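You operate a simulated robot arm through the tools that you are given. There is no shell and no other tool.

You are at the controls of a simulated robot arm. One attempt, no reset.

## Task
Switch the grey tester off, unscrew both knobs on the housing and lift the black lamp into the lamps tray.
Fine: Power off before the lamp moves. Set down upright: black lamp.
Where things are to end (x, y in the base frame): black lamp within 0.03 m of [0.55, -0.58].

The check looks at the end state, three seconds after you hand in, the way a careful person would. Anything else that was tipped, shoved, dropped, spilled or broken makes it a failure.

## Robot
A 7-joint arm with a two-finger parallel gripper, fixed in place. Base frame: the origin is at the foot of the arm, x ahead of it, y to its left, z up. Lengths are in m, angles in rad, forces in N, time in s.
Its first joint turns from -2.304 to 2.304 rad. Payload 3.91 kg.
The TCP is the grasp point between the finger pads, 0.03 m short of the fingertips. In the tool frame z runs along the fingers and y along their closing line. Largest opening 0.11 m; finger width 0.02, thickness 0.01; the body of the gripper, 0.048 by 0.112 m, starts 0.055 m behind the TCP.
Orientation is that of the tool frame in the base frame, as a unit quaternion [w, x, y, z]. With the fingers straight down and closing along the base's y, the tool's x points along the base's -x, its y along +y and its z along -z.

## Interface
- The arm moves only by the tool step_arm. Its argument "increments" is a list of rows, each an object (a shift or turn left out is 0, a gripper value left out holds the last) with "claw": the finger opening in m, from 0 to 0.11; "dp": the shift along the tool's x, y, z in units of 20 mm (1.0 is 20 mm), a list of three; "dr": the turn, a rotation vector about the tool's x, y, z in units of 8 degrees (1.0 is 8 degrees), a list of three. In form: [{"claw": claw, "dp": [dx, dy, dz], "dr": [ax, ay, az]}, ...]. A call has 1 to 20 rows; each row shifts and turns the commanded pose from where the row before left it, along the tool's axes as they then stand. A call with a number of a shift or a turn outside -1 to 1 is refused whole. A row lasts 0.2 s, in which the tool goes at most 0.05 m and 0.15 rad; a call with a longer step from one row to the next is refused whole, and so is a gripper value outside its range. A pose out of reach is approached as far as the arm can. The call stops where the force on the tool passes 40 N (or 10 N more than at its start, if that is more) or the arm is blocked; 0.2 s more then pass. The fingers move at their own pace (about 0.108 m/s each) and stop on an object; they squeeze with about 20 N. The grip force told is the motor's: it shows also when the fingers shut on nothing. Time passes only in rows, and 0.2 s behind the last, so rows that do not move let the fingers close. The reply holds the time, the measured pose of the TCP, the force on the tool along the base axes, the opening and the grip force, in the units named above and with some noise, with the torque about the TCP (base axes, N m) and any sound that the robot's microphone picked up.
- Cameras (640 x 400 px; columns grow to the right, rows downward): "scene" is fixed at [0.3992, -0.6495, 1.4612]; the picture's right is [0.80, -0.59, 0.00], its down [-0.53, -0.72, -0.44] and it looks along [0.26, 0.35, -0.90] (base axes); focal length 275 px, centre (320, 200). "wrist" rides on the gripper at [0.072, 0.017, -0.103] in the tool frame; the picture's right is [-0.23, 0.97, 0.00], its down [-0.76, -0.18, -0.62] and it looks along [-0.61, -0.14, 0.78] (tool axes); focal length 222 px, centre (320, 200). There is no depth. A picture from a camera that has moved, and an enlarged one, comes with that camera's place and axes in the base frame and with its lens.
- camera(camera): a new picture of that camera. It takes no simulated time.
- zoom(camera, box): a new picture of the part [left, top, right, bottom] of that camera's present view, enlarged. It takes no simulated time.
- job_done(): hands the job in; it is judged then, once.

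Places have to be worked out from the pictures, the camera data and where the tool is seen. Open the gripper and draw the arm clear of the work before you hand the job in, unless the task says otherwise.

The tools are called after "Emit:" as a command line: name --argument value ..., lists and objects as JSON in quotes. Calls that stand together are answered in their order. step_arm: Moves the arm, as the interface text tells. Its arguments: {"type":"object","properties":{"increments":{"type":"array","items":{"type":"object","properties":{"claw":{"type":"number"},"dp":{"type":"array","items":{"type":"number"}},"dr":{"type":"array","items":{"type":"number"}}}}}},"required":["increments"]} The other tools are called the same way: camera (camera) takes a picture; zoom (camera, box) takes an enlarged picture of a part of a camera's view; job_done () hands the job in.

At the start:

```text
time: 0.0
position: [0.4158, -0.5215, 1.16]
ee_rot: [0.0, 0.0, 1.0, 0.0]
force: [0.7, 0.1, -0.7]
moment: [-0.02, 0.01, 0.04]
grip_width: 0.1101
gripper_force: 0.0
```

scene: 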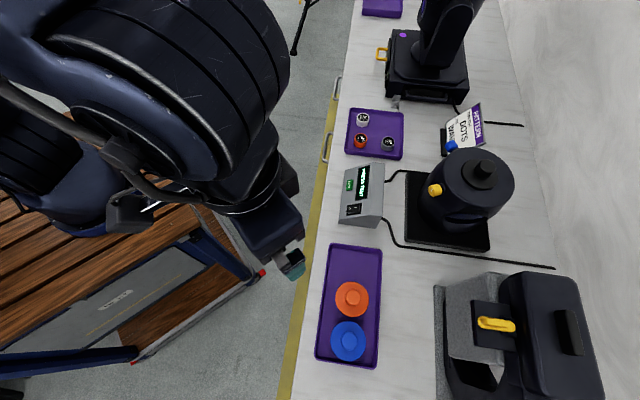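
wrist: 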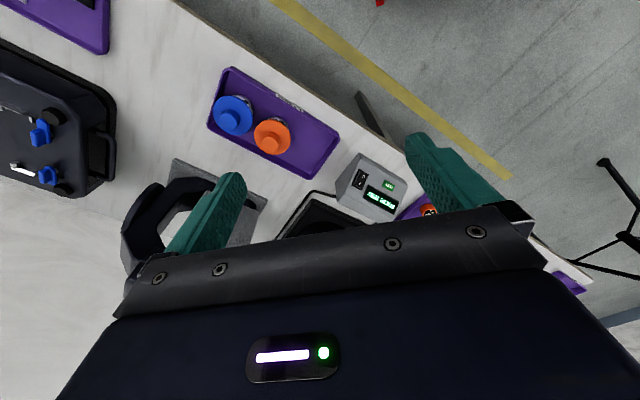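

The first views show a bench with a housing, a grey tester and several trays. I'll zoom in to identify them.

Emit:
zoom --camera "scene" --box '[320, 80, 540, 280]'

Emit:
zoom --camera "scene" --box '[300, 230, 620, 400]'

Emit:
zoom --camera "scene" --box '[320, 0, 540, 140]'

Emit:
zoom --camera "wrist" --box '[0, 0, 450, 260]'

```text
2.00 times, centred on (430, 180) of scene
camera zoom: at [0.3992, -0.6495, 1.4612], right [0.8, -0.59, 0.0], down [-0.53, -0.72, -0.44], along [0.26, 0.35, -0.9], focal length 549 px, centre (100, 240)
```

zoom: 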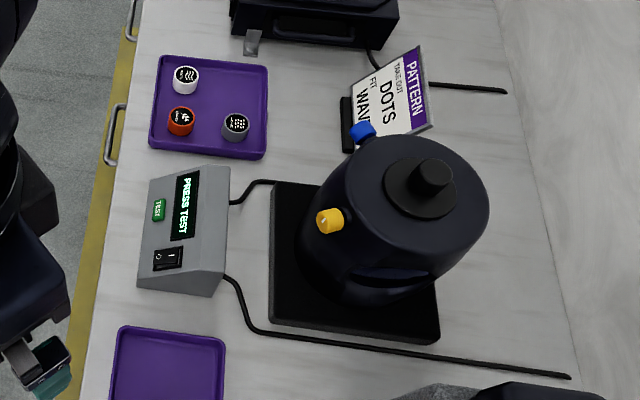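

```text
2.00 times, centred on (460, 315) of scene
camera zoom: at [0.3992, -0.6495, 1.4612], right [0.8, -0.59, 0.0], down [-0.53, -0.72, -0.44], along [0.26, 0.35, -0.9], focal length 549 px, centre (40, -30)
```

zoom: 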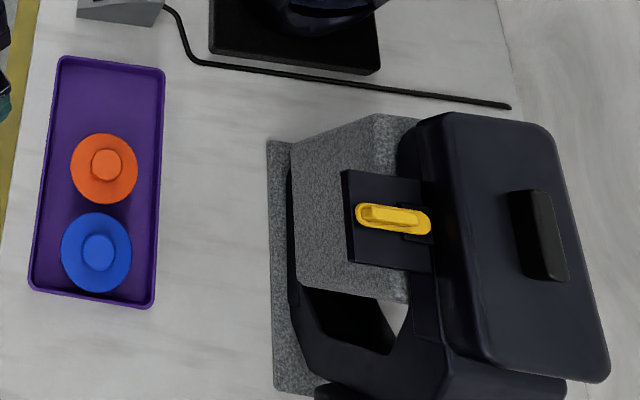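

```text
2.86 times, centred on (430, 70) of scene
camera zoom: at [0.3992, -0.6495, 1.4612], right [0.8, -0.59, 0.0], down [-0.53, -0.72, -0.44], along [0.26, 0.35, -0.9], focal length 785 px, centre (6, 571)
```

zoom: 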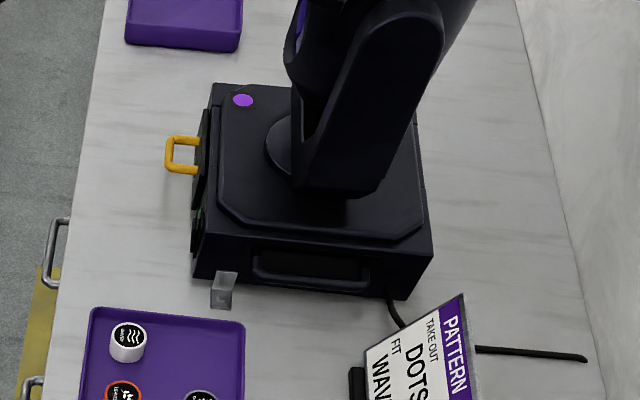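

```text
1.42 times, centred on (225, 130) of wrist
camera zoom: at [0.3433, -0.5049, 1.2639], right [0.23, 0.97, 0.0], down [0.76, -0.18, 0.62], along [0.61, -0.14, -0.78], focal length 316 px, centre (455, 300)
```

zoom: 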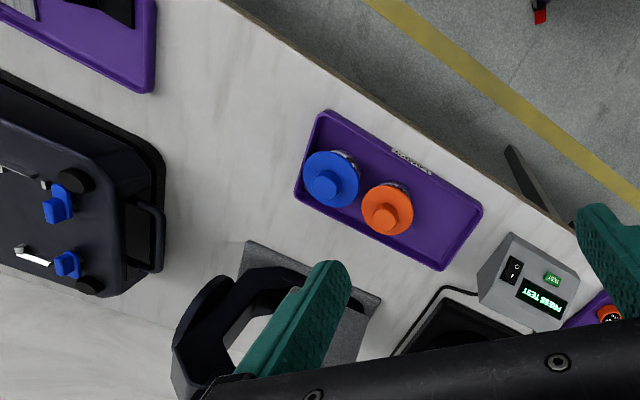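

The switch triangulates to about (0.626, -0.479, 0.85). The black lamp seems to sit in the round housing near (0.83, -0.61). I'll zoom further on the switch, knobs and lamp.

Emit:
zoom --camera "scene" --box '[335, 155, 405, 235]'

Emit:
zoom --camera "scene" --box '[400, 130, 520, 260]'

Emit:
zoom --camera "wrist" --box '[190, 50, 450, 220]'

Emit:
zoom --camera "scene" --box '[305, 235, 400, 375]'

```text
5.00 times, centred on (370, 195) of scene
camera zoom: at [0.3992, -0.6495, 1.4612], right [0.8, -0.59, 0.0], down [-0.53, -0.72, -0.44], along [0.26, 0.35, -0.9], focal length 1373 px, centre (70, 225)
```

zoom: 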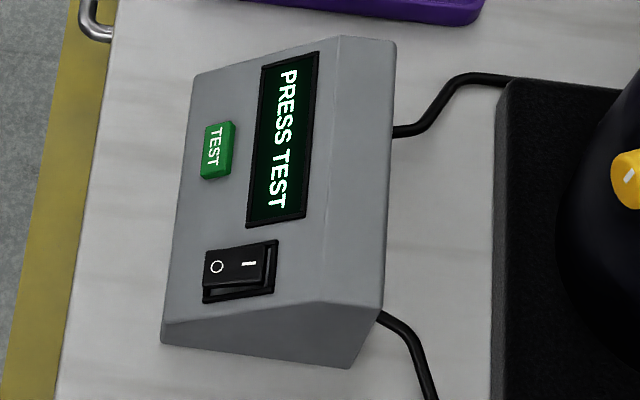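

```text
3.08 times, centred on (460, 195) of scene
camera zoom: at [0.3992, -0.6495, 1.4612], right [0.8, -0.59, 0.0], down [-0.53, -0.72, -0.44], along [0.26, 0.35, -0.9], focal length 845 px, centre (-111, 215)
```

zoom: 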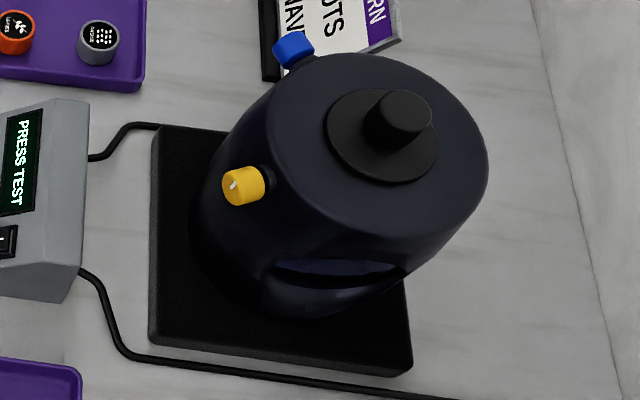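

```text
2.35 times, centred on (320, 135) of wrist
camera zoom: at [0.3433, -0.5049, 1.2639], right [0.23, 0.97, 0.0], down [0.76, -0.18, 0.62], along [0.61, -0.14, -0.78], focal length 523 px, centre (320, 353)
```

zoom: 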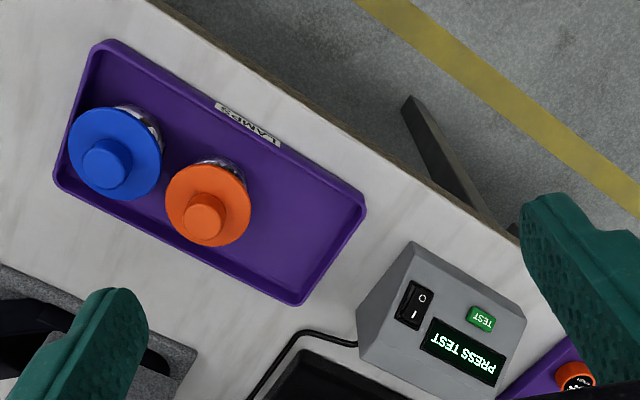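

```text
2.86 times, centred on (352, 305) of scene
camera zoom: at [0.3992, -0.6495, 1.4612], right [0.8, -0.59, 0.0], down [-0.53, -0.72, -0.44], along [0.26, 0.35, -0.9], focal length 785 px, centre (227, -100)
```

zoom: 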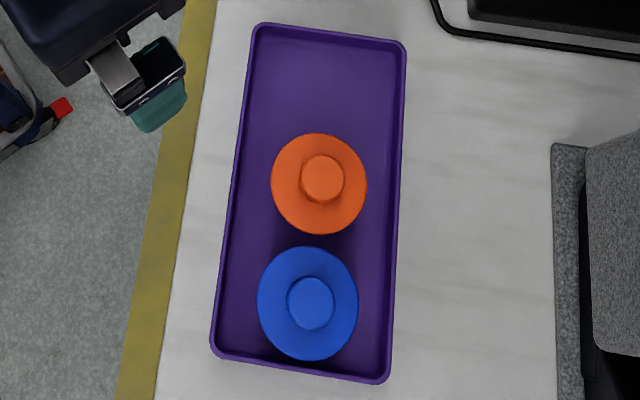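

The rocker's "O" end is on the robot side, near (0.619, -0.473, 0.851). I'm moving above it with the fingers closed and yawing to line up with the tester.

Emit:
step_arm --increments '[{"claw": 0, "dp": [-1, 0.33, 0.5]}, {"dp": [-1, 0.33, 0.5]}, {"dp": [-1, 0.33, 0.5]}, {"dp": [-1, 0.33, 0.5]}, {"dp": [-1, 0.33, 0.5]}, {"dp": [-1, 0.33, 0.5]}, {"dp": [-1, 0.33, 0.5]}, {"dp": [-1, 0.33, 0.5]}, {"dr": [0, 0, 0.91]}, {"dr": [0, 0, 0.91]}, {"dr": [0, 0, 0.91]}, {"dr": [0, 0, 0.91]}, {"dr": [0, 0, 0.91]}, {}]'

Emit:
camera --camera "wrist"

Emit:
camera --camera "scene"

```text
time: 3.0
position: [0.5754, -0.4701, 1.0801]
ee_rot: [-0.001, 0.313, 0.95, 0.0]
force: [0.3, -0.5, 0.3]
moment: [0.01, -0.01, -0.02]
grip_width: 0.0
gripper_force: 19.7
```

```text
taken
camera wrist: at [0.5276, -0.4129, 1.1839], right [0.76, 0.65, 0.0], down [0.51, -0.6, 0.62], along [0.4, -0.47, -0.78], focal length 222 px, centre (320, 200)
```

wrist: 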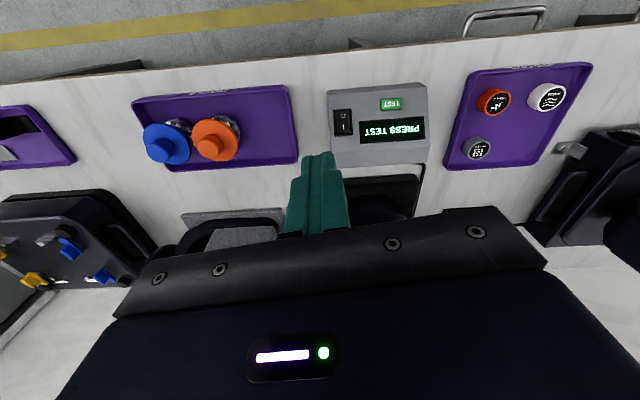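

```text
taken
```

scene: 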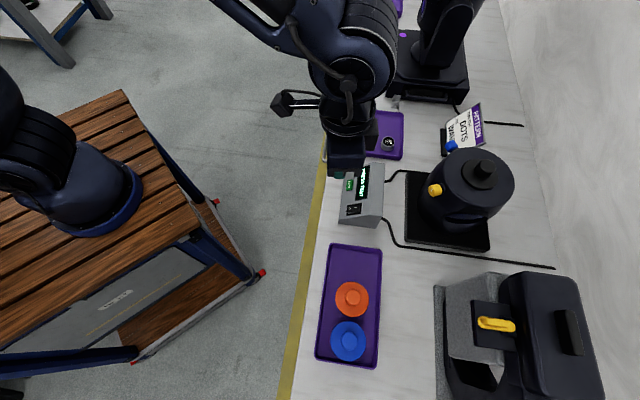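

The arm is in place above the tester. I'll zoom with the wrist camera to pin down the switch.

Emit:
zoom --camera "wrist" --box '[310, 65, 450, 185]'

Emit:
zoom --camera "scene" --box '[320, 150, 420, 240]'

```text
3.33 times, centred on (380, 125) of wrist
camera zoom: at [0.5276, -0.4129, 1.1839], right [0.76, 0.65, 0.0], down [0.51, -0.6, 0.62], along [0.4, -0.47, -0.78], focal length 740 px, centre (120, 450)
```

zoom: 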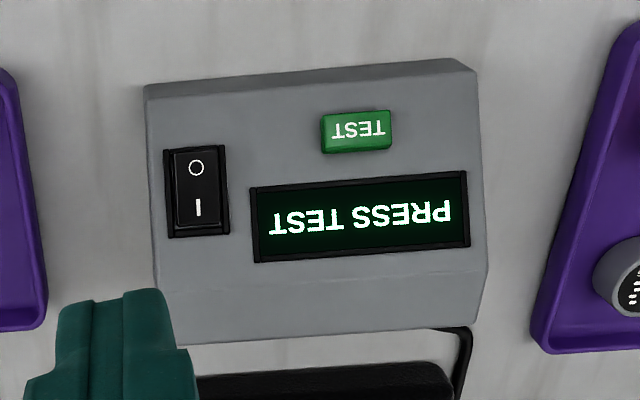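

```text
4.44 times, centred on (370, 195) of scene
camera zoom: at [0.3992, -0.6495, 1.4612], right [0.8, -0.59, 0.0], down [-0.53, -0.72, -0.44], along [0.26, 0.35, -0.9], focal length 1220 px, centre (98, 222)
```

zoom: 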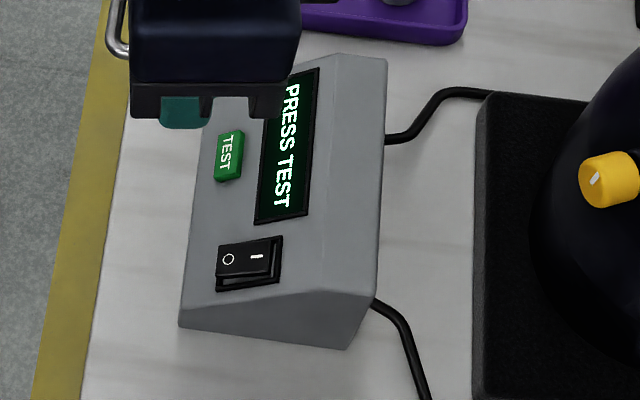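

Triangulation puts "O" at (0.621, -0.471, 0.847) and "I" at (0.631, -0.481, 0.856), so the panel slopes about 35°. I'll tilt the tool normal to the panel and stop 4 cm short of the O end.

Emit:
step_arm --increments '[{"dr": [0, 0, 0.875]}, {"dr": [0, -0.875, 0]}, {"dr": [0, -0.875, 0]}, {"dr": [0, -0.875, 0]}, {"dr": [0, -0.875, 0]}, {"dr": [0, -0.875, 0]}, {"dp": [0.69, 0.199, 0.875]}, {"dp": [0.69, 0.199, 0.875]}, {"dp": [0.69, 0.199, 0.875]}, {"dp": [0.69, 0.199, 0.875]}, {"dp": [0.69, 0.199, 0.875]}, {"dp": [0.69, 0.199, 0.875]}, {"dp": [0.69, 0.199, 0.875]}, {"dp": [0.69, 0.199, 0.875]}, {}]'

Emit:
camera --camera "wrist"

Emit:
zoom --camera "scene" --box '[310, 130, 430, 240]'

```text
time: 6.2
position: [0.59, -0.4373, 0.903]
ee_rot: [0.28, 0.353, 0.886, -0.111]
force: [0.2, 0.2, -0.4]
moment: [0.02, -0.02, 0.03]
grip_width: 0.0
gripper_force: 19.8
```

```text
taken
camera wrist: at [0.5163, -0.3437, 0.9462], right [0.8, 0.58, 0.13], down [0.07, -0.31, 0.95], along [0.59, -0.75, -0.29], focal length 222 px, centre (320, 200)
```

wrist: 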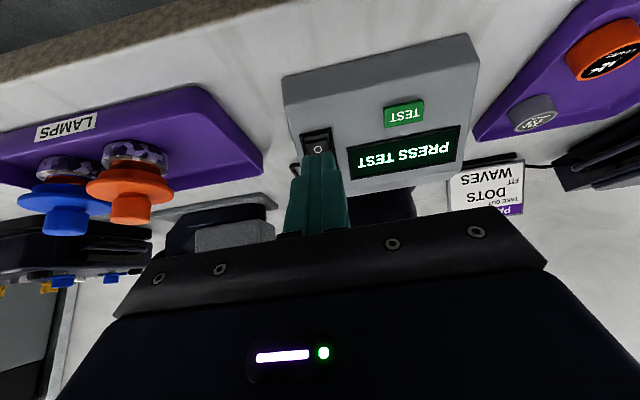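

```text
3.64 times, centred on (370, 185) of scene
camera zoom: at [0.3992, -0.6495, 1.4612], right [0.8, -0.59, 0.0], down [-0.53, -0.72, -0.44], along [0.26, 0.35, -0.9], focal length 999 px, centre (138, 254)
```

zoom: 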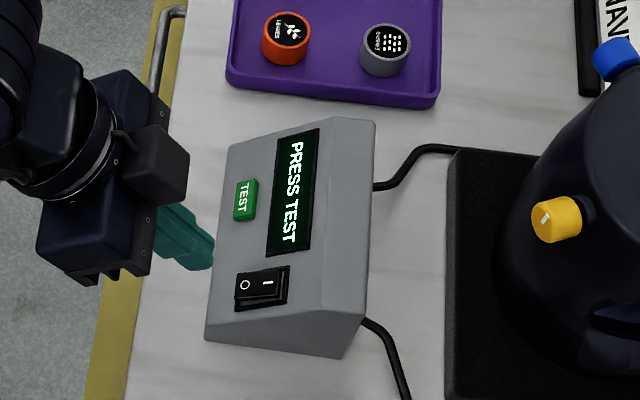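

The tip is lined up 4 cm off the O end. I'll advance along the tool axis in small steps and watch the force.

Emit:
step_arm --increments '[{"dp": [0, -0.12, 0.5]}, {"dp": [0, 0, 0.5]}, {"dp": [0, 0, 0.3]}, {"dp": [0, 0, 0.2]}, {"dp": [0, 0, 0.15]}, {"dp": [0, 0, 0.15]}]'

Emit:
zoom --camera "scene" --box '[310, 130, 430, 240]'

Emit:
zoom --camera "wrist" --box '[250, 60, 450, 220]'

```text
time: 7.6
position: [0.6022, -0.4551, 0.874]
ee_rot: [0.279, 0.352, 0.886, -0.111]
force: [0.1, 0.3, -0.6]
moment: [-0.04, 0.0, -0.01]
grip_width: 0.0
gripper_force: 20.0
```

```text
3.64 times, centred on (370, 185) of scene
camera zoom: at [0.3992, -0.6495, 1.4612], right [0.8, -0.59, 0.0], down [-0.53, -0.72, -0.44], along [0.26, 0.35, -0.9], focal length 999 px, centre (138, 254)
```

zoom: 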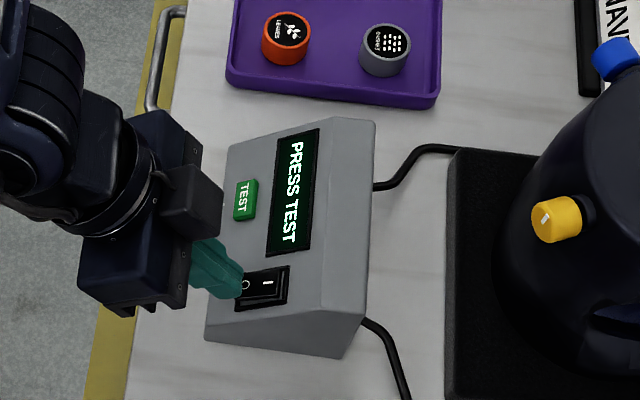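

```text
2.50 times, centred on (350, 140) of wrist
camera zoom: at [0.5289, -0.3618, 0.9164], right [0.8, 0.58, 0.13], down [0.07, -0.31, 0.95], along [0.59, -0.75, -0.29], focal length 555 px, centre (245, 350)
```

zoom: 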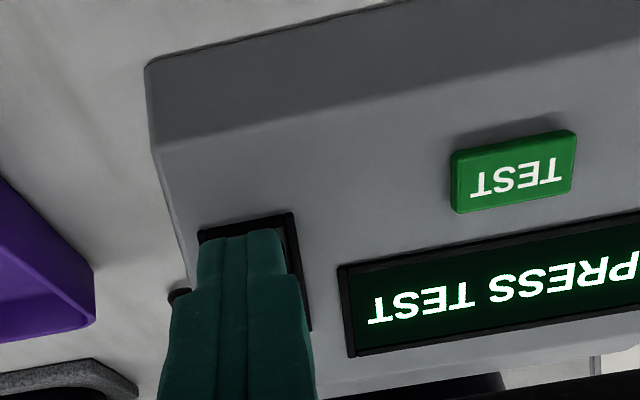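

There is no contact yet, but the tip is over the O half. I'll keep advancing in small steps.

Emit:
step_arm --increments '[{"dp": [0, 0.1, 0.15]}, {"dp": [0, 0, 0.15]}, {"dp": [0, 0, 0.15]}, {"dp": [0, 0, 0.1]}]'

Emit:
zoom --camera "scene" --box '[310, 130, 430, 240]'

Emit:
zoom --camera "wrist" --box '[250, 60, 450, 220]'

```text
time: 8.3
position: [0.6051, -0.4546, 0.8693]
ee_rot: [0.281, 0.352, 0.886, -0.112]
force: [-14.4, 13.3, 24.3]
moment: [-0.11, -0.2, -0.23]
grip_width: 0.0
gripper_force: 20.0
stopped in row 3: the force on the tool passed its limit at 49 N (the readings are from after the stop); the commanded pose is now the measured one
```

```text
3.64 times, centred on (370, 185) of scene
camera zoom: at [0.3992, -0.6495, 1.4612], right [0.8, -0.59, 0.0], down [-0.53, -0.72, -0.44], along [0.26, 0.35, -0.9], focal length 999 px, centre (138, 254)
```

zoom: 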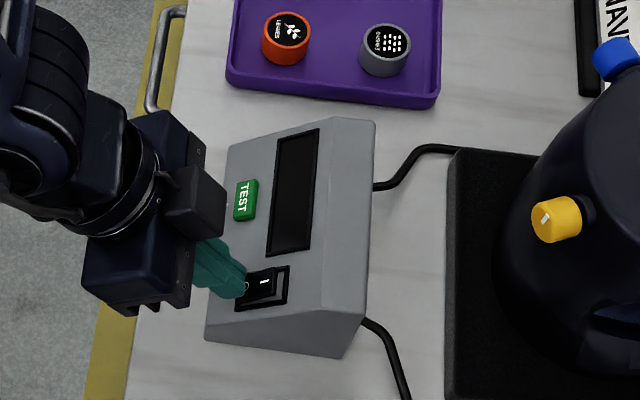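

```text
2.50 times, centred on (350, 140) of wrist
camera zoom: at [0.5319, -0.3619, 0.9132], right [0.8, 0.58, 0.13], down [0.07, -0.31, 0.95], along [0.59, -0.75, -0.29], focal length 555 px, centre (245, 350)
```

zoom: 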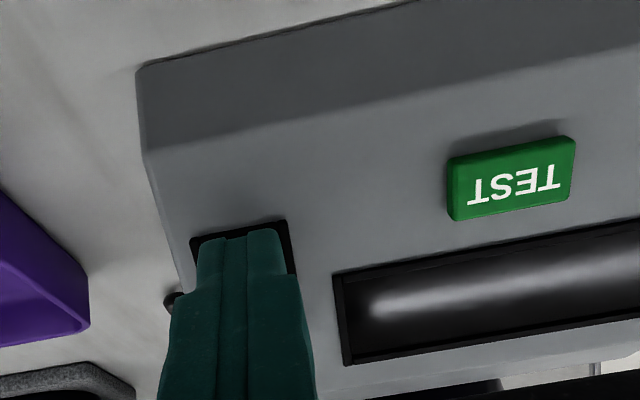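

The display went dark, so the power is off. I'll retract along the tool axis and look at the housing.

Emit:
step_arm --increments '[{"dp": [0, 0, -0.5]}, {"dp": [0, 0, -1]}, {"dp": [0, 0, -1]}, {"dp": [0, 0, -1]}, {"dp": [0, 0, -1]}, {"dp": [-1, 0, -0.7]}, {"dp": [-1, 0, -0.7]}, {"dp": [-1, 0, -0.7]}, {}]'

Emit:
camera --camera "wrist"

Emit:
zoom --camera "scene" --box '[320, 140, 520, 260]'

```text
time: 10.3
position: [0.5868, -0.4364, 1.0104]
ee_rot: [0.279, 0.353, 0.886, -0.111]
force: [0.3, 0.5, 0.3]
moment: [-0.04, 0.03, 0.02]
grip_width: 0.0001
gripper_force: 20.0
```

```text
taken
camera wrist: at [0.5129, -0.3431, 1.0534], right [0.8, 0.58, 0.13], down [0.07, -0.31, 0.95], along [0.59, -0.75, -0.29], focal length 222 px, centre (320, 200)
```

wrist: 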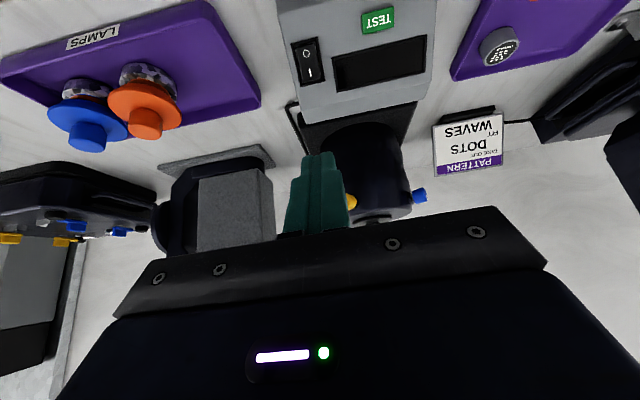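

```text
3.20 times, centred on (420, 200) of scene
camera zoom: at [0.3992, -0.6495, 1.4612], right [0.8, -0.59, 0.0], down [-0.53, -0.72, -0.44], along [0.26, 0.35, -0.9], focal length 879 px, centre (0, 200)
```

zoom: 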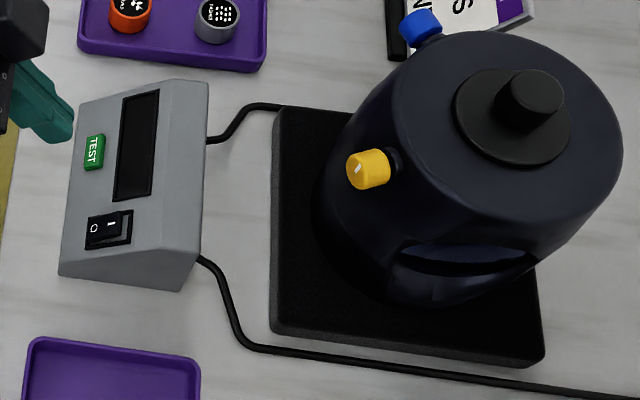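

The knobs triangulate to yellow (0.746, -0.577, 0.962) and blue (0.860, -0.520, 0.962), with the housing axis at about (0.831, -0.605). I'll raise the tool, make it horizontal and point it along the yellow knob's axis.

Emit:
step_arm --increments '[{"claw": 0.06, "dp": [-0.574, 0, -0.82]}, {"dp": [-0.574, 0, -0.82]}, {"dp": [-0.574, 0, -0.82]}, {"dp": [-0.574, 0, -0.82]}, {"dp": [-0.574, 0, -0.82]}, {"dr": [0, -0.982, 0]}, {"dr": [0, -0.982, 0]}, {"dr": [0, -0.982, 0]}, {"dr": [0, -0.982, 0]}, {"dr": [0, -0.982, 0]}, {"dr": [0, -0.982, 0]}, {"dr": [0, -0.982, 0]}, {"dr": [-0.78, 0, 0]}, {"dr": [-0.78, 0, 0]}, {"dr": [-0.78, 0, 0]}, {"dr": [-0.78, 0, 0]}, {}]'

Emit:
camera --camera "scene"

Emit:
camera --camera "wrist"

```text
time: 13.9
position: [0.597, -0.4441, 1.1147]
ee_rot: [0.699, 0.112, 0.697, -0.113]
force: [-0.1, 0.4, 0.1]
moment: [0.0, 0.0, 0.02]
grip_width: 0.0596
gripper_force: 0.1
out of reach, approached as far as the arm can: row 11, 12
```

```text
taken
```

scene: 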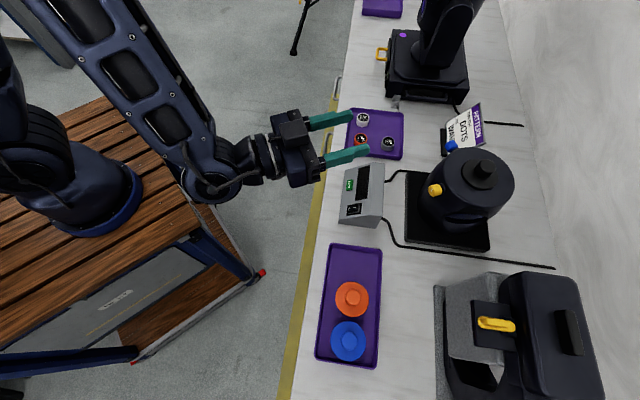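

```text
taken
camera wrist: at [0.505, -0.3965, 1.0422], right [0.31, 0.92, 0.23], down [-0.65, 0.03, 0.76], along [0.7, -0.38, 0.61], focal length 222 px, centre (320, 200)
```

wrist: 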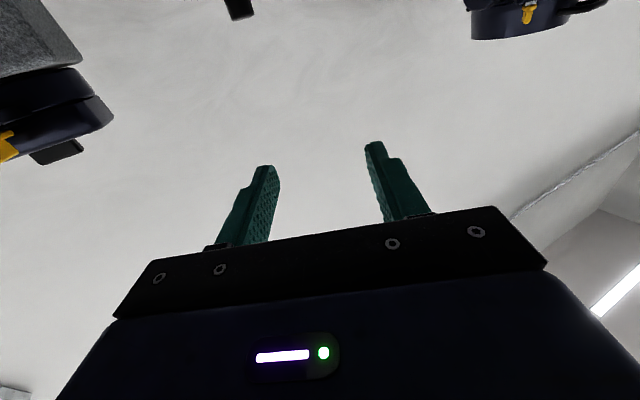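

The tool is now horizontal along (0.95, -0.31, 0). I'll roll it about its own axis so the camera rides on top, checking that the joint range allows it.

Emit:
step_arm --increments '[{"dr": [0, 0, 1]}, {"dr": [0, 0, 1]}, {"dr": [0, 0, 1]}, {"dr": [0, 0, 1]}, {"dr": [0, 0, 1]}, {"dr": [0, 0, 1]}, {"dr": [0, 0, 1]}, {"dr": [0, 0, 1]}, {"dr": [0, 0, 1]}, {"dr": [0, 0, 1]}, {"dr": [0, 0, 1]}, {"dr": [0, 0, 0.25]}, {}]'

Emit:
camera --camera "scene"

```text
time: 16.7
position: [0.5972, -0.4462, 1.1152]
ee_rot: [0.573, 0.574, 0.413, 0.413]
force: [-0.5, -0.3, -0.2]
moment: [0.0, -0.04, 0.01]
grip_width: 0.06
gripper_force: 0.1
```

```text
taken
```

scene: 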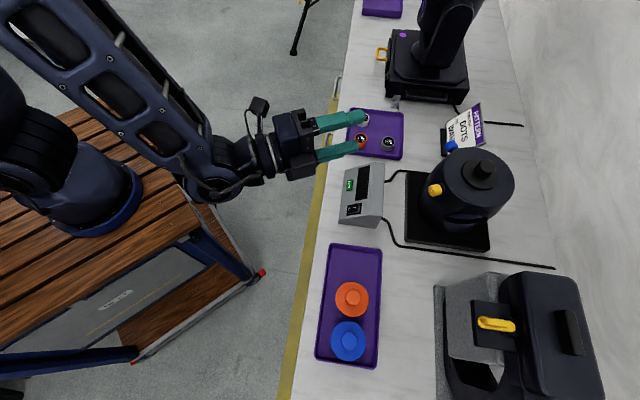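

Rolling by 90° worked. I'll continue another 90° to bring the camera on top.

Emit:
step_arm --increments '[{"dr": [0, 0, 1]}, {"dr": [0, 0, 1]}, {"dr": [0, 0, 1]}, {"dr": [0, 0, 1]}, {"dr": [0, 0, 1]}, {"dr": [0, 0, 1]}, {"dr": [0, 0, 1]}, {"dr": [0, 0, 1]}, {"dr": [0, 0, 1]}, {"dr": [0, 0, 1]}, {"dr": [0, 0, 1]}, {"dr": [0, 0, 0.25]}, {}]'

Emit:
camera --camera "scene"

Emit:
camera --camera "wrist"

```text
time: 19.5
position: [0.5978, -0.4448, 1.1136]
ee_rot: [0.114, 0.698, -0.113, 0.698]
force: [0.7, 0.0, -1.0]
moment: [-0.03, -0.02, -0.05]
grip_width: 0.06
gripper_force: 0.0
```

```text
taken
```

scene: 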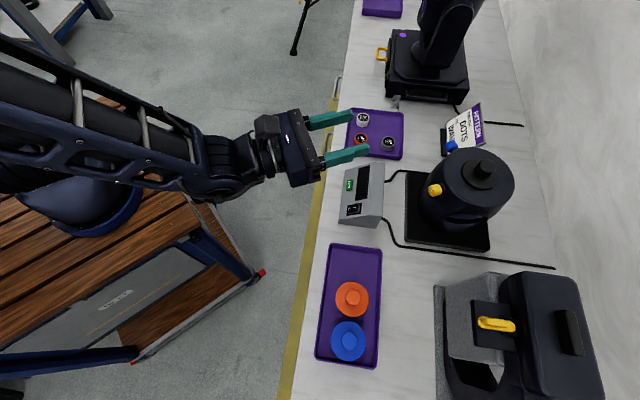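

```text
taken
camera wrist: at [0.4954, -0.4278, 1.1869], right [-0.31, -0.92, -0.23], down [-0.53, 0.37, -0.76], along [0.79, -0.11, -0.61], focal length 222 px, centre (320, 200)
```

wrist: 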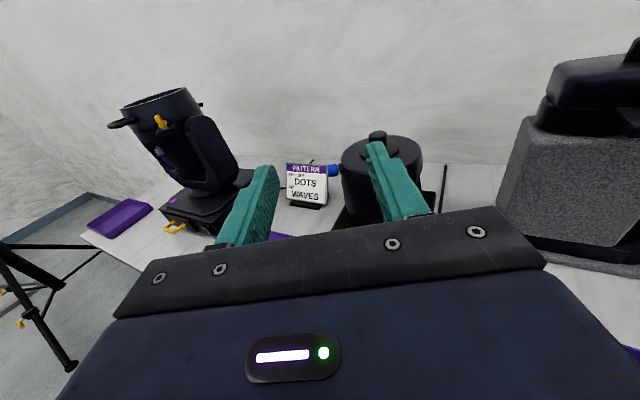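

The camera is on top now and the view is right-side up. I'll move to a pre-grasp about 7 cm out from the yellow knob.

Emit:
step_arm --increments '[{"dp": [0, 0.65, 0.936]}, {"dp": [0, 0.65, 0.936]}, {"dp": [0, 0.65, 0.936]}, {"dp": [0, 0.65, 0.936]}, {"dp": [0, 0.65, 0.936]}, {"dp": [0, 0.65, 0.936]}, {"dp": [-0.95, 0, 0]}, {"dp": [-0.95, 0, 0]}, {"dp": [-0.95, 0, 0]}, {"dp": [-0.95, 0, 0]}, {"dp": [-0.95, 0, 0]}, {"dp": [-0.95, 0, 0]}, {"dp": [-0.95, 0, 0]}, {"dp": [-0.95, 0, 0]}, {}]'

Emit:
camera --camera "wrist"

Emit:
zoom --camera "scene" --box '[340, 130, 540, 260]'

```text
time: 22.7
position: [0.6784, -0.5523, 0.9635]
ee_rot: [0.114, 0.698, -0.113, 0.698]
force: [0.4, -0.5, 0.6]
moment: [-0.01, 0.02, 0.0]
grip_width: 0.06
gripper_force: 0.1
```

```text
taken
camera wrist: at [0.5751, -0.5368, 1.0368], right [-0.31, -0.92, -0.23], down [-0.53, 0.37, -0.76], along [0.79, -0.11, -0.61], focal length 222 px, centre (320, 200)
```

wrist: 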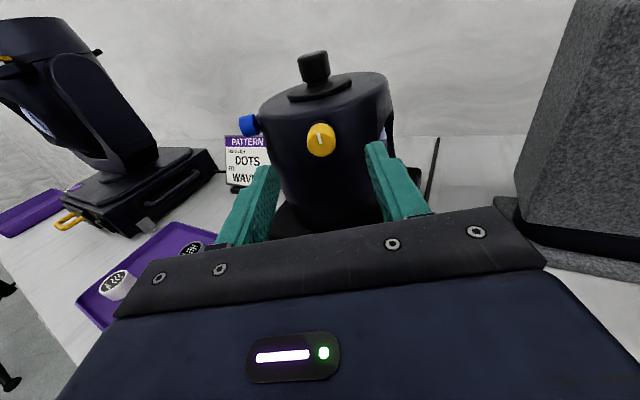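

```text
3.08 times, centred on (440, 195) of scene
camera zoom: at [0.3992, -0.6495, 1.4612], right [0.8, -0.59, 0.0], down [-0.53, -0.72, -0.44], along [0.26, 0.35, -0.9], focal length 845 px, centre (-49, 215)
```

zoom: 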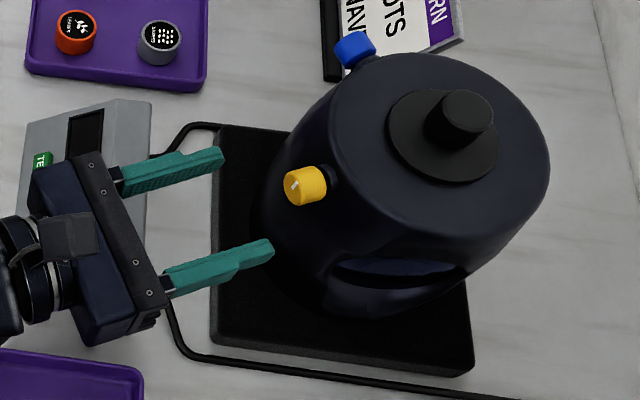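

The yellow knob is centred in front of the gripper. I'll advance about 5.3 cm, keeping the tips just clear of the housing, and close on it.

Emit:
step_arm --increments '[{"dp": [0, 0.08, 0.9]}, {"dp": [0, 0, 0.9]}, {"dp": [0, 0, 0.85]}, {"claw": 0.0}, {}, {}, {}]'

Emit:
zoom --camera "wrist" --box '[220, 40, 440, 240]'

Emit:
zoom --camera "scene" --box '[380, 140, 500, 230]'

```text
time: 24.3
position: [0.7284, -0.5716, 0.9633]
ee_rot: [0.112, 0.698, -0.113, 0.698]
force: [4.8, 14.8, 1.0]
moment: [0.06, -0.08, -0.39]
grip_width: 0.0229
gripper_force: 44.8
```

```text
2.00 times, centred on (330, 140) of wrist
camera zoom: at [0.6258, -0.5544, 1.0356], right [-0.31, -0.92, -0.23], down [-0.54, 0.36, -0.76], along [0.79, -0.11, -0.61], focal length 444 px, centre (300, 320)
```

zoom: 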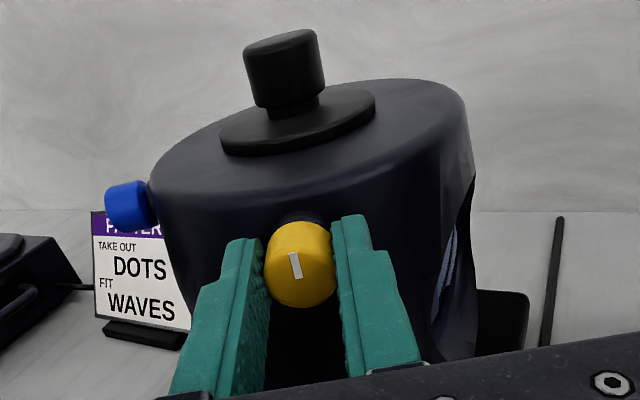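

```text
4.44 times, centred on (440, 185) of scene
camera zoom: at [0.3992, -0.6495, 1.4612], right [0.8, -0.59, 0.0], down [-0.53, -0.72, -0.44], along [0.26, 0.35, -0.9], focal length 1220 px, centre (-213, 267)
```

zoom: 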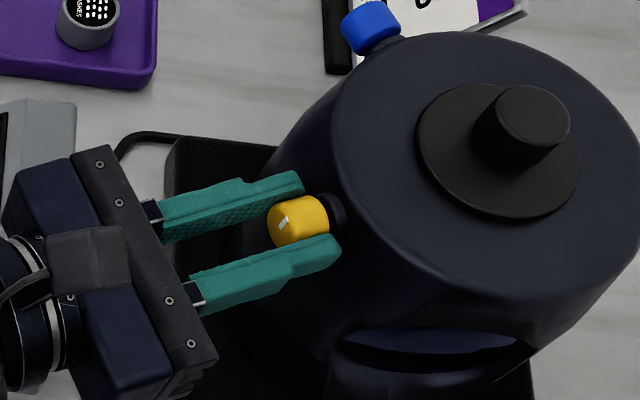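

The knob is gripped at 22.9 mm with a side load of about 15 N pushing left. I'll shift 1.5 mm left to relieve it, then start turning counter-clockwise.

Emit:
step_arm --increments '[{"dp": [0, -0.08, 0]}, {}]'

```text
time: 24.9
position: [0.7294, -0.57, 0.9635]
ee_rot: [0.114, 0.698, -0.113, 0.698]
force: [0.6, 4.9, 5.7]
moment: [-0.04, -0.19, -0.68]
grip_width: 0.0228
gripper_force: 44.7
```

The side load has dropped to 5 N. I'm turning counter-clockwise by 40° to see how the knob responds.

Emit:
step_arm --increments '[{"dr": [0, 0, -0.6]}, {"dr": [0, 0, -0.6]}, {"dr": [0, 0, -0.6]}, {"dr": [0, 0, -0.6]}, {"dr": [0, 0, -0.6]}, {"dr": [0, 0, -1]}, {"dr": [0, 0, -1]}, {}]'

Emit:
zoom --camera "wrist" --box '[220, 40, 440, 240]'

Emit:
zoom --camera "scene" --box '[380, 140, 500, 230]'

```text
time: 26.7
position: [0.7288, -0.5703, 0.9621]
ee_rot: [0.345, 0.694, 0.133, 0.617]
force: [-10.9, 28.5, 0.6]
moment: [-0.16, -0.54, 0.15]
grip_width: 0.0229
gripper_force: 45.2
```

```text
2.00 times, centred on (330, 140) of wrist
camera zoom: at [0.6424, -0.5053, 1.0288], right [-0.28, -0.85, 0.45], down [-0.7, -0.14, -0.7], along [0.65, -0.51, -0.56], focal length 444 px, centre (300, 320)
```

zoom: 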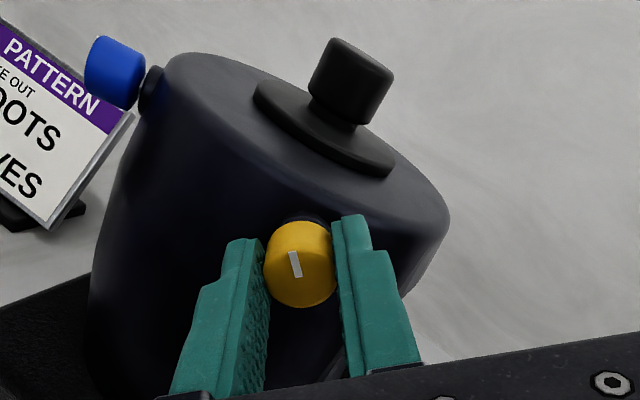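

```text
4.44 times, centred on (440, 185) of scene
camera zoom: at [0.3992, -0.6495, 1.4612], right [0.8, -0.59, 0.0], down [-0.53, -0.72, -0.44], along [0.26, 0.35, -0.9], focal length 1220 px, centre (-213, 267)
```

zoom: 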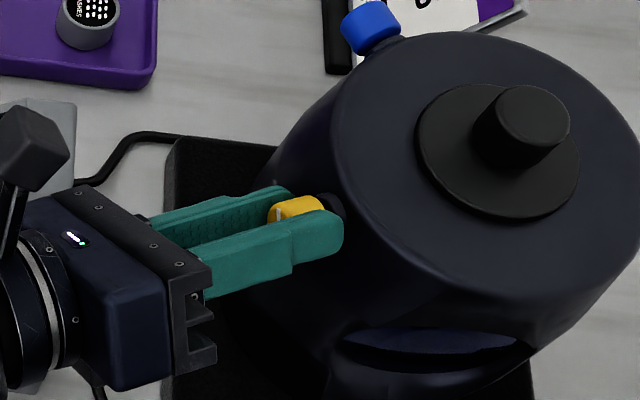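

The knob turns with the fingers, since its mark stays fixed in the gripper view. The force shows some side and outward load, so I'll relieve it by shifting left and back a little.

Emit:
step_arm --increments '[{"dp": [0.096, -0.115, -0.1]}, {}]'

```text
time: 27.3
position: [0.7289, -0.5698, 0.962]
ee_rot: [0.346, 0.694, 0.131, 0.617]
force: [-1.0, 10.4, -1.3]
moment: [-0.09, -0.29, -0.43]
grip_width: 0.0228
gripper_force: 44.9
```

The load is relieved, so I'll keep turning counter-clockwise.

Emit:
step_arm --increments '[{"dr": [0, 0, -0.8]}, {"dr": [0, 0, -0.8]}, {"dr": [0, 0, -0.8], "dp": [0.03, -0.02, -0.03]}, {"dr": [0, 0, -0.8], "dp": [0.03, -0.02, -0.03]}, {"dr": [0, 0, -0.8], "dp": [0.03, -0.02, -0.03]}, {"dr": [0, 0, -0.8]}, {}]'

Emit:
zoom --camera "wrist" --box '[220, 40, 440, 240]'

Emit:
zoom --camera "scene" --box '[380, 140, 500, 230]'

```text
time: 28.9
position: [0.7276, -0.5684, 0.9606]
ee_rot: [0.53, 0.614, 0.352, 0.468]
force: [1.3, -34.8, -3.8]
moment: [-0.16, -0.33, -1.12]
grip_width: 0.0224
gripper_force: 45.0
```

```text
2.00 times, centred on (330, 140) of wrist
camera zoom: at [0.6522, -0.4714, 0.9924], right [-0.13, -0.4, 0.91], down [-0.82, -0.47, -0.33], along [0.56, -0.79, -0.26], focal length 444 px, centre (300, 320)
```

zoom: 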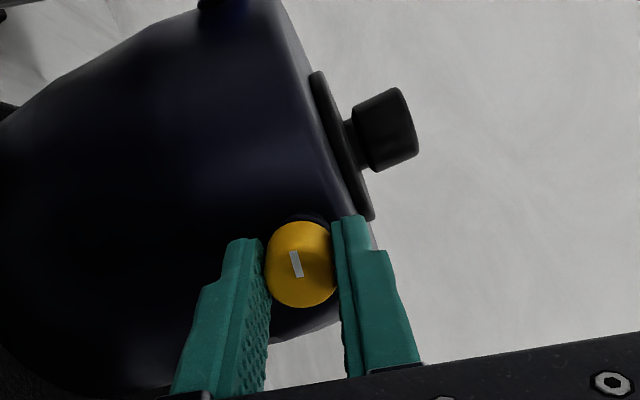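

```text
4.44 times, centred on (440, 185) of scene
camera zoom: at [0.3992, -0.6495, 1.4612], right [0.8, -0.59, 0.0], down [-0.53, -0.72, -0.44], along [0.26, 0.35, -0.9], focal length 1220 px, centre (-213, 267)
```

zoom: 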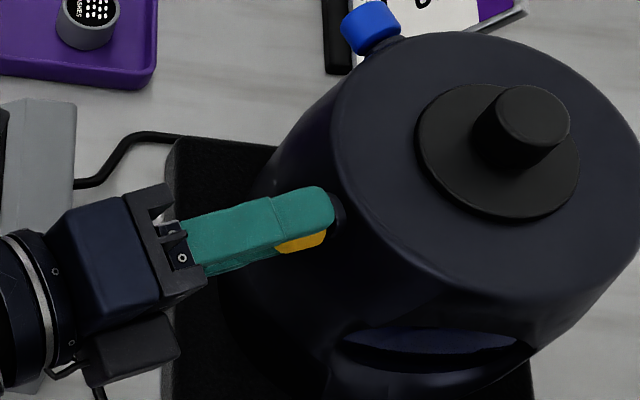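

The side load has reversed to -35 N, so I over-corrected to the left. I'll shift back to the right.

Emit:
step_arm --increments '[{"dp": [-0.08, 0, 0]}, {"dp": [-0.07, 0, 0]}, {}]'

```text
time: 29.7
position: [0.728, -0.5682, 0.9619]
ee_rot: [0.528, 0.612, 0.354, 0.47]
force: [1.4, -12.5, 3.4]
moment: [-0.24, -0.55, -0.18]
grip_width: 0.0225
gripper_force: 45.0
```

The load is now 12 N and the knob has turned about 80°. I'll release, back off 3 cm and roll clockwise 160° to take a fresh grip.

Emit:
step_arm --increments '[{"claw": 0.06}, {}, {}, {"dp": [0, 0, -0.75]}, {"dp": [0, 0, -0.75]}, {}]'

Emit:
zoom --camera "scene" --box '[380, 140, 500, 230]'

Emit:
zoom --camera "wrist" --box '[220, 40, 440, 240]'

```text
time: 31.1
position: [0.6986, -0.5562, 0.9616]
ee_rot: [0.529, 0.612, 0.353, 0.47]
force: [0.8, 0.5, 0.7]
moment: [0.0, -0.03, -0.02]
grip_width: 0.0602
gripper_force: 0.1
```

```text
4.44 times, centred on (440, 185) of scene
camera zoom: at [0.3992, -0.6495, 1.4612], right [0.8, -0.59, 0.0], down [-0.53, -0.72, -0.44], along [0.26, 0.35, -0.9], focal length 1220 px, centre (-213, 267)
```

zoom: 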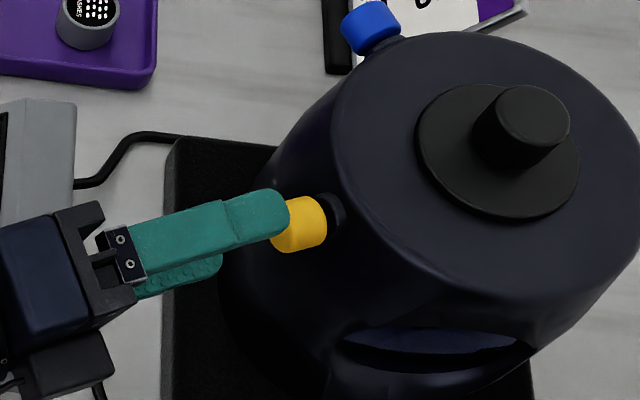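

```text
2.00 times, centred on (330, 140) of wrist
camera zoom: at [0.623, -0.4604, 0.9922], right [-0.13, -0.4, 0.91], down [-0.82, -0.48, -0.33], along [0.56, -0.78, -0.26], focal length 444 px, centre (300, 320)
```

zoom: 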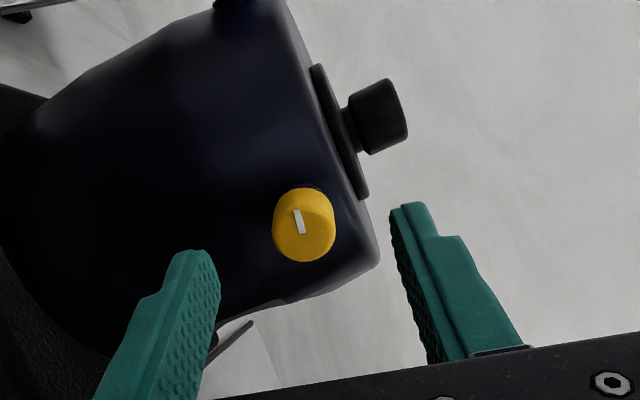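

The mark confirms the knob turned about 80° with little outward travel so far. I'll roll clockwise about 160° for the next stroke.

Emit:
step_arm --increments '[{"dr": [0, 0, 1]}, {"dr": [0, 0, 1]}, {"dr": [0, 0, 1]}, {"dr": [0, 0, 1]}, {"dr": [0, 0, 1]}, {"dr": [0, 0, 1]}, {"dr": [0, 0, 1]}, {"dr": [0, 0, 1]}, {"dr": [0, 0, 1]}, {"dr": [0, 0, 1]}, {"dr": [0, 0, 1]}, {"dr": [0, 0, 1]}, {"dr": [0, 0, 1]}, {"dr": [0, 0, 1]}, {"dr": [0, 0, 1]}, {"dr": [0, 0, 1]}, {"dr": [0, 0, 1]}, {"dr": [0, 0, 1]}, {"dr": [0, 0, 1]}, {}]'

Emit:
camera --camera "wrist"

Emit:
camera --camera "scene"

```text
time: 35.3
position: [0.6989, -0.5592, 0.9606]
ee_rot: [-0.327, 0.491, -0.51, 0.626]
force: [-0.2, 0.2, -0.3]
moment: [0.02, -0.01, -0.01]
grip_width: 0.0601
gripper_force: 0.0
```

```text
taken
camera wrist: at [0.5775, -0.5977, 0.9654], right [-0.02, -0.05, -1.0], down [-0.34, 0.94, -0.04], along [0.94, 0.34, -0.03], focal length 222 px, centre (320, 200)
```

wrist: 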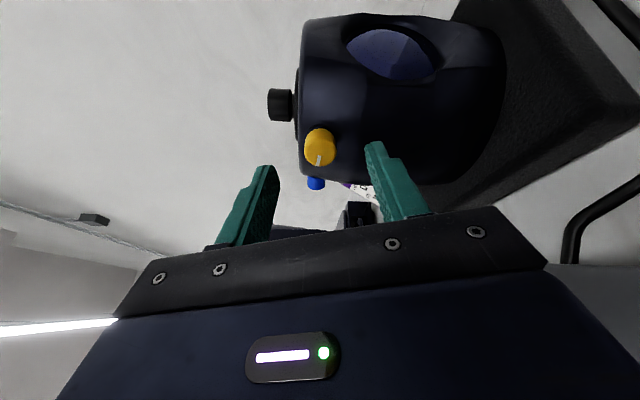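

```text
taken
```

scene: 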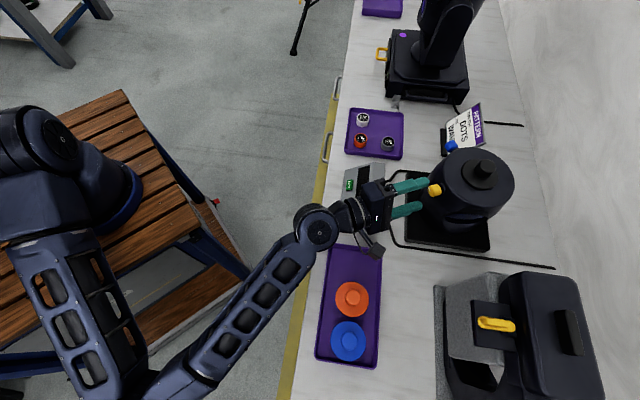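

The roll worked, though the elbow swung low, so I won't roll any further this way. I'll advance back onto the knob and grip.

Emit:
step_arm --increments '[{"dp": [0, -0.05, 0.8]}, {"dp": [0, 0, 0.8]}, {"claw": 0.0}, {}, {}, {}]'

Emit:
zoom --camera "wrist" --box '[220, 40, 440, 240]'

```text
time: 36.7
position: [0.7312, -0.5714, 0.9611]
ee_rot: [-0.326, 0.491, -0.51, 0.627]
force: [-9.2, -1.8, -30.7]
moment: [0.24, 0.68, -0.27]
grip_width: 0.0226
gripper_force: 44.8
```

```text
2.00 times, centred on (330, 140) of wrist
camera zoom: at [0.6104, -0.6085, 0.9654], right [-0.02, -0.05, -1.0], down [-0.34, 0.94, -0.04], along [0.94, 0.34, -0.04], focal length 444 px, centre (300, 320)
```

zoom: 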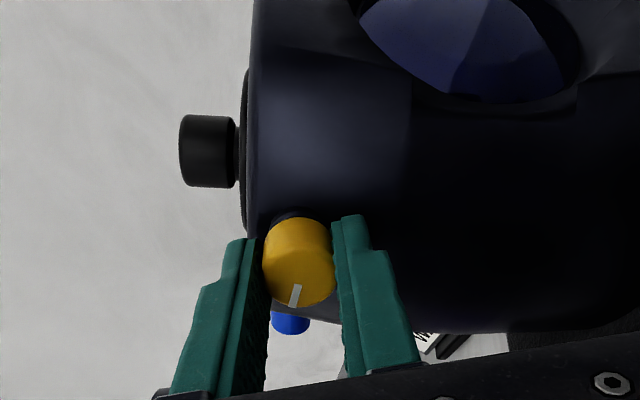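

The grip holds at 22.6 mm, but the knob is pushing the tool down with 31 N. I'll ease down 3 mm to relieve it.

Emit:
step_arm --increments '[{"dp": [0, 0.15, -0.05]}, {}]'

```text
time: 37.3
position: [0.73, -0.5694, 0.9611]
ee_rot: [-0.327, 0.492, -0.508, 0.627]
force: [37.0, -14.6, 3.9]
moment: [0.12, 0.21, -0.14]
grip_width: 0.0226
gripper_force: 44.7
```

The axial direction is very stiff: backing off 1 mm produced about 40 N. I'll restore 0.8 mm.

Emit:
step_arm --increments '[{"dp": [0, 0, 0.04]}, {}]'

```text
time: 37.9
position: [0.729, -0.5703, 0.9609]
ee_rot: [-0.328, 0.491, -0.508, 0.627]
force: [35.7, -13.0, 20.9]
moment: [-0.04, 0.05, -0.08]
grip_width: 0.0227
gripper_force: 45.1
```

Emit:
step_arm --increments '[{"dp": [0, -0.05, 0.06]}, {}]'

```text
time: 38.5
position: [0.7305, -0.57, 0.9614]
ee_rot: [-0.327, 0.491, -0.509, 0.627]
force: [-2.5, -4.1, 13.4]
moment: [-0.01, 0.0, -0.25]
grip_width: 0.0225
gripper_force: 44.8
```

The forces are small now. I'll turn counter-clockwise and watch the axial load.

Emit:
step_arm --increments '[{"dr": [0, 0, -0.8]}, {"dr": [0, 0, -0.8]}, {"dr": [0, 0, -0.8]}, {"dr": [0, 0, -0.8]}, {"dr": [0, 0, -0.8]}, {}]'

```text
time: 39.9
position: [0.7297, -0.5698, 0.9605]
ee_rot: [-0.142, 0.612, -0.354, 0.693]
force: [2.1, -1.6, 2.5]
moment: [0.12, 0.31, -0.48]
grip_width: 0.0226
gripper_force: 44.7
```

Forces are near zero, so I'll keep turning in larger batches.

Emit:
step_arm --increments '[{"dr": [0, 0, -0.8]}, {"dr": [0, 0, -0.8]}, {"dr": [0, 0, -0.8]}, {"dr": [0, 0, -0.8]}, {"dr": [0, 0, -0.8]}, {"dr": [0, 0, -0.8]}, {}]'

Emit:
zoom --camera "wrist" --box '[220, 40, 440, 240]'

Emit:
zoom --camera "scene" --box '[380, 140, 500, 230]'

```text
time: 41.5
position: [0.7287, -0.5705, 0.9601]
ee_rot: [0.095, 0.695, -0.133, 0.701]
force: [-1.9, -10.2, -11.3]
moment: [0.12, 0.38, -0.82]
grip_width: 0.0227
gripper_force: 44.4
```

```text
2.00 times, centred on (330, 140) of wrist
camera zoom: at [0.6248, -0.5577, 1.0316], right [-0.31, -0.91, -0.28], down [-0.52, 0.41, -0.75], along [0.8, -0.08, -0.6], focal length 444 px, centre (300, 320)
```

zoom: 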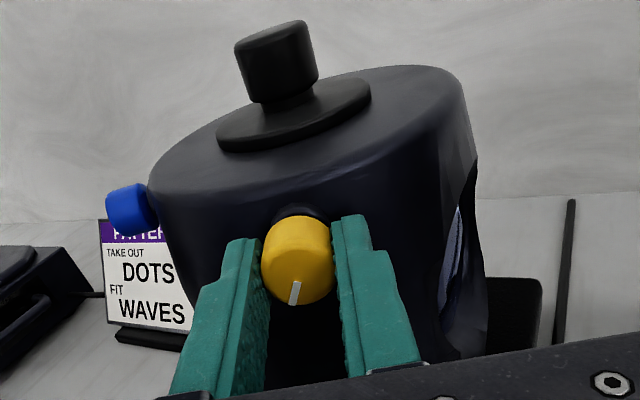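

```text
4.44 times, centred on (440, 185) of scene
camera zoom: at [0.3992, -0.6495, 1.4612], right [0.8, -0.59, 0.0], down [-0.53, -0.72, -0.44], along [0.26, 0.35, -0.9], focal length 1220 px, centre (-213, 267)
```

zoom: 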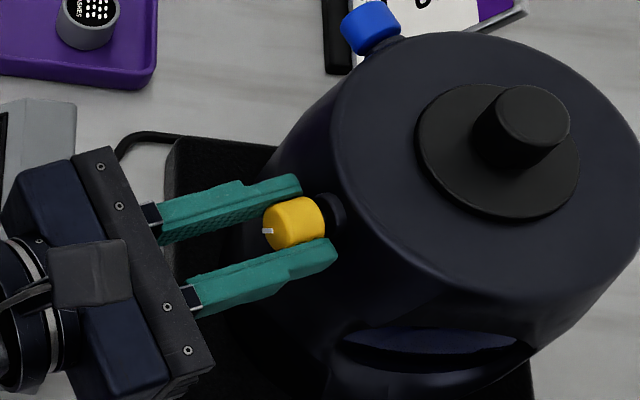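

The knob is visibly coming out after about 150° in total. I'll relieve the load slightly and continue.

Emit:
step_arm --increments '[{"dr": [0, 0, -0.8], "dp": [-0.04, 0.04, -0.01]}, {"dr": [0, 0, -0.8]}, {"dr": [0, 0, -0.8]}, {"dr": [0, 0, -0.8]}, {"dr": [0, 0, -0.8]}, {"dr": [0, 0, -0.8]}, {}]'

```text
time: 43.1
position: [0.7278, -0.5695, 0.96]
ee_rot: [0.32, 0.699, 0.103, 0.631]
force: [-11.5, -15.0, 9.1]
moment: [-0.19, -0.64, -0.69]
grip_width: 0.0229
gripper_force: 44.9
```

Emit:
step_arm --increments '[{"dr": [0, 0, -0.8], "dp": [-0.05, 0.05, -0.01]}, {"dr": [0, 0, -0.8]}, {"dr": [0, 0, -0.8]}, {"dr": [0, 0, -0.8], "dp": [-0.03, 0.0, -0.01]}, {"dr": [0, 0, -0.8]}, {}]'

Emit:
zoom --camera "scene" --box '[380, 140, 500, 230]'

Emit:
zoom --camera "wrist" --box '[220, 40, 440, 240]'

```text
time: 44.5
position: [0.7288, -0.5711, 0.9604]
ee_rot: [0.482, 0.643, 0.292, 0.519]
force: [2.8, 3.4, 29.4]
moment: [-0.24, -0.8, 0.07]
grip_width: 0.0226
gripper_force: 45.5
```

```text
4.44 times, centred on (440, 185) of scene
camera zoom: at [0.3992, -0.6495, 1.4612], right [0.8, -0.59, 0.0], down [-0.53, -0.72, -0.44], along [0.26, 0.35, -0.9], focal length 1220 px, centre (-213, 267)
```

zoom: 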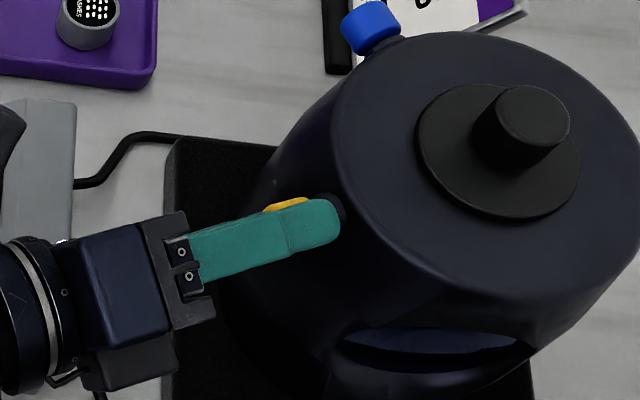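

```text
2.00 times, centred on (330, 140) of wrist
camera zoom: at [0.649, -0.4814, 1.0038], right [-0.19, -0.55, 0.81], down [-0.79, -0.41, -0.46], along [0.58, -0.73, -0.36], focal length 444 px, centre (300, 320)
```

zoom: 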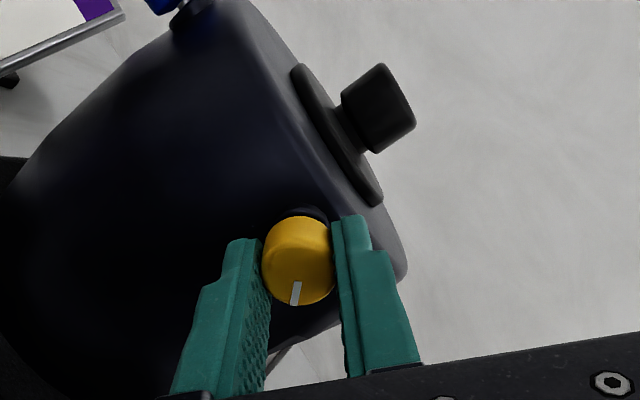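

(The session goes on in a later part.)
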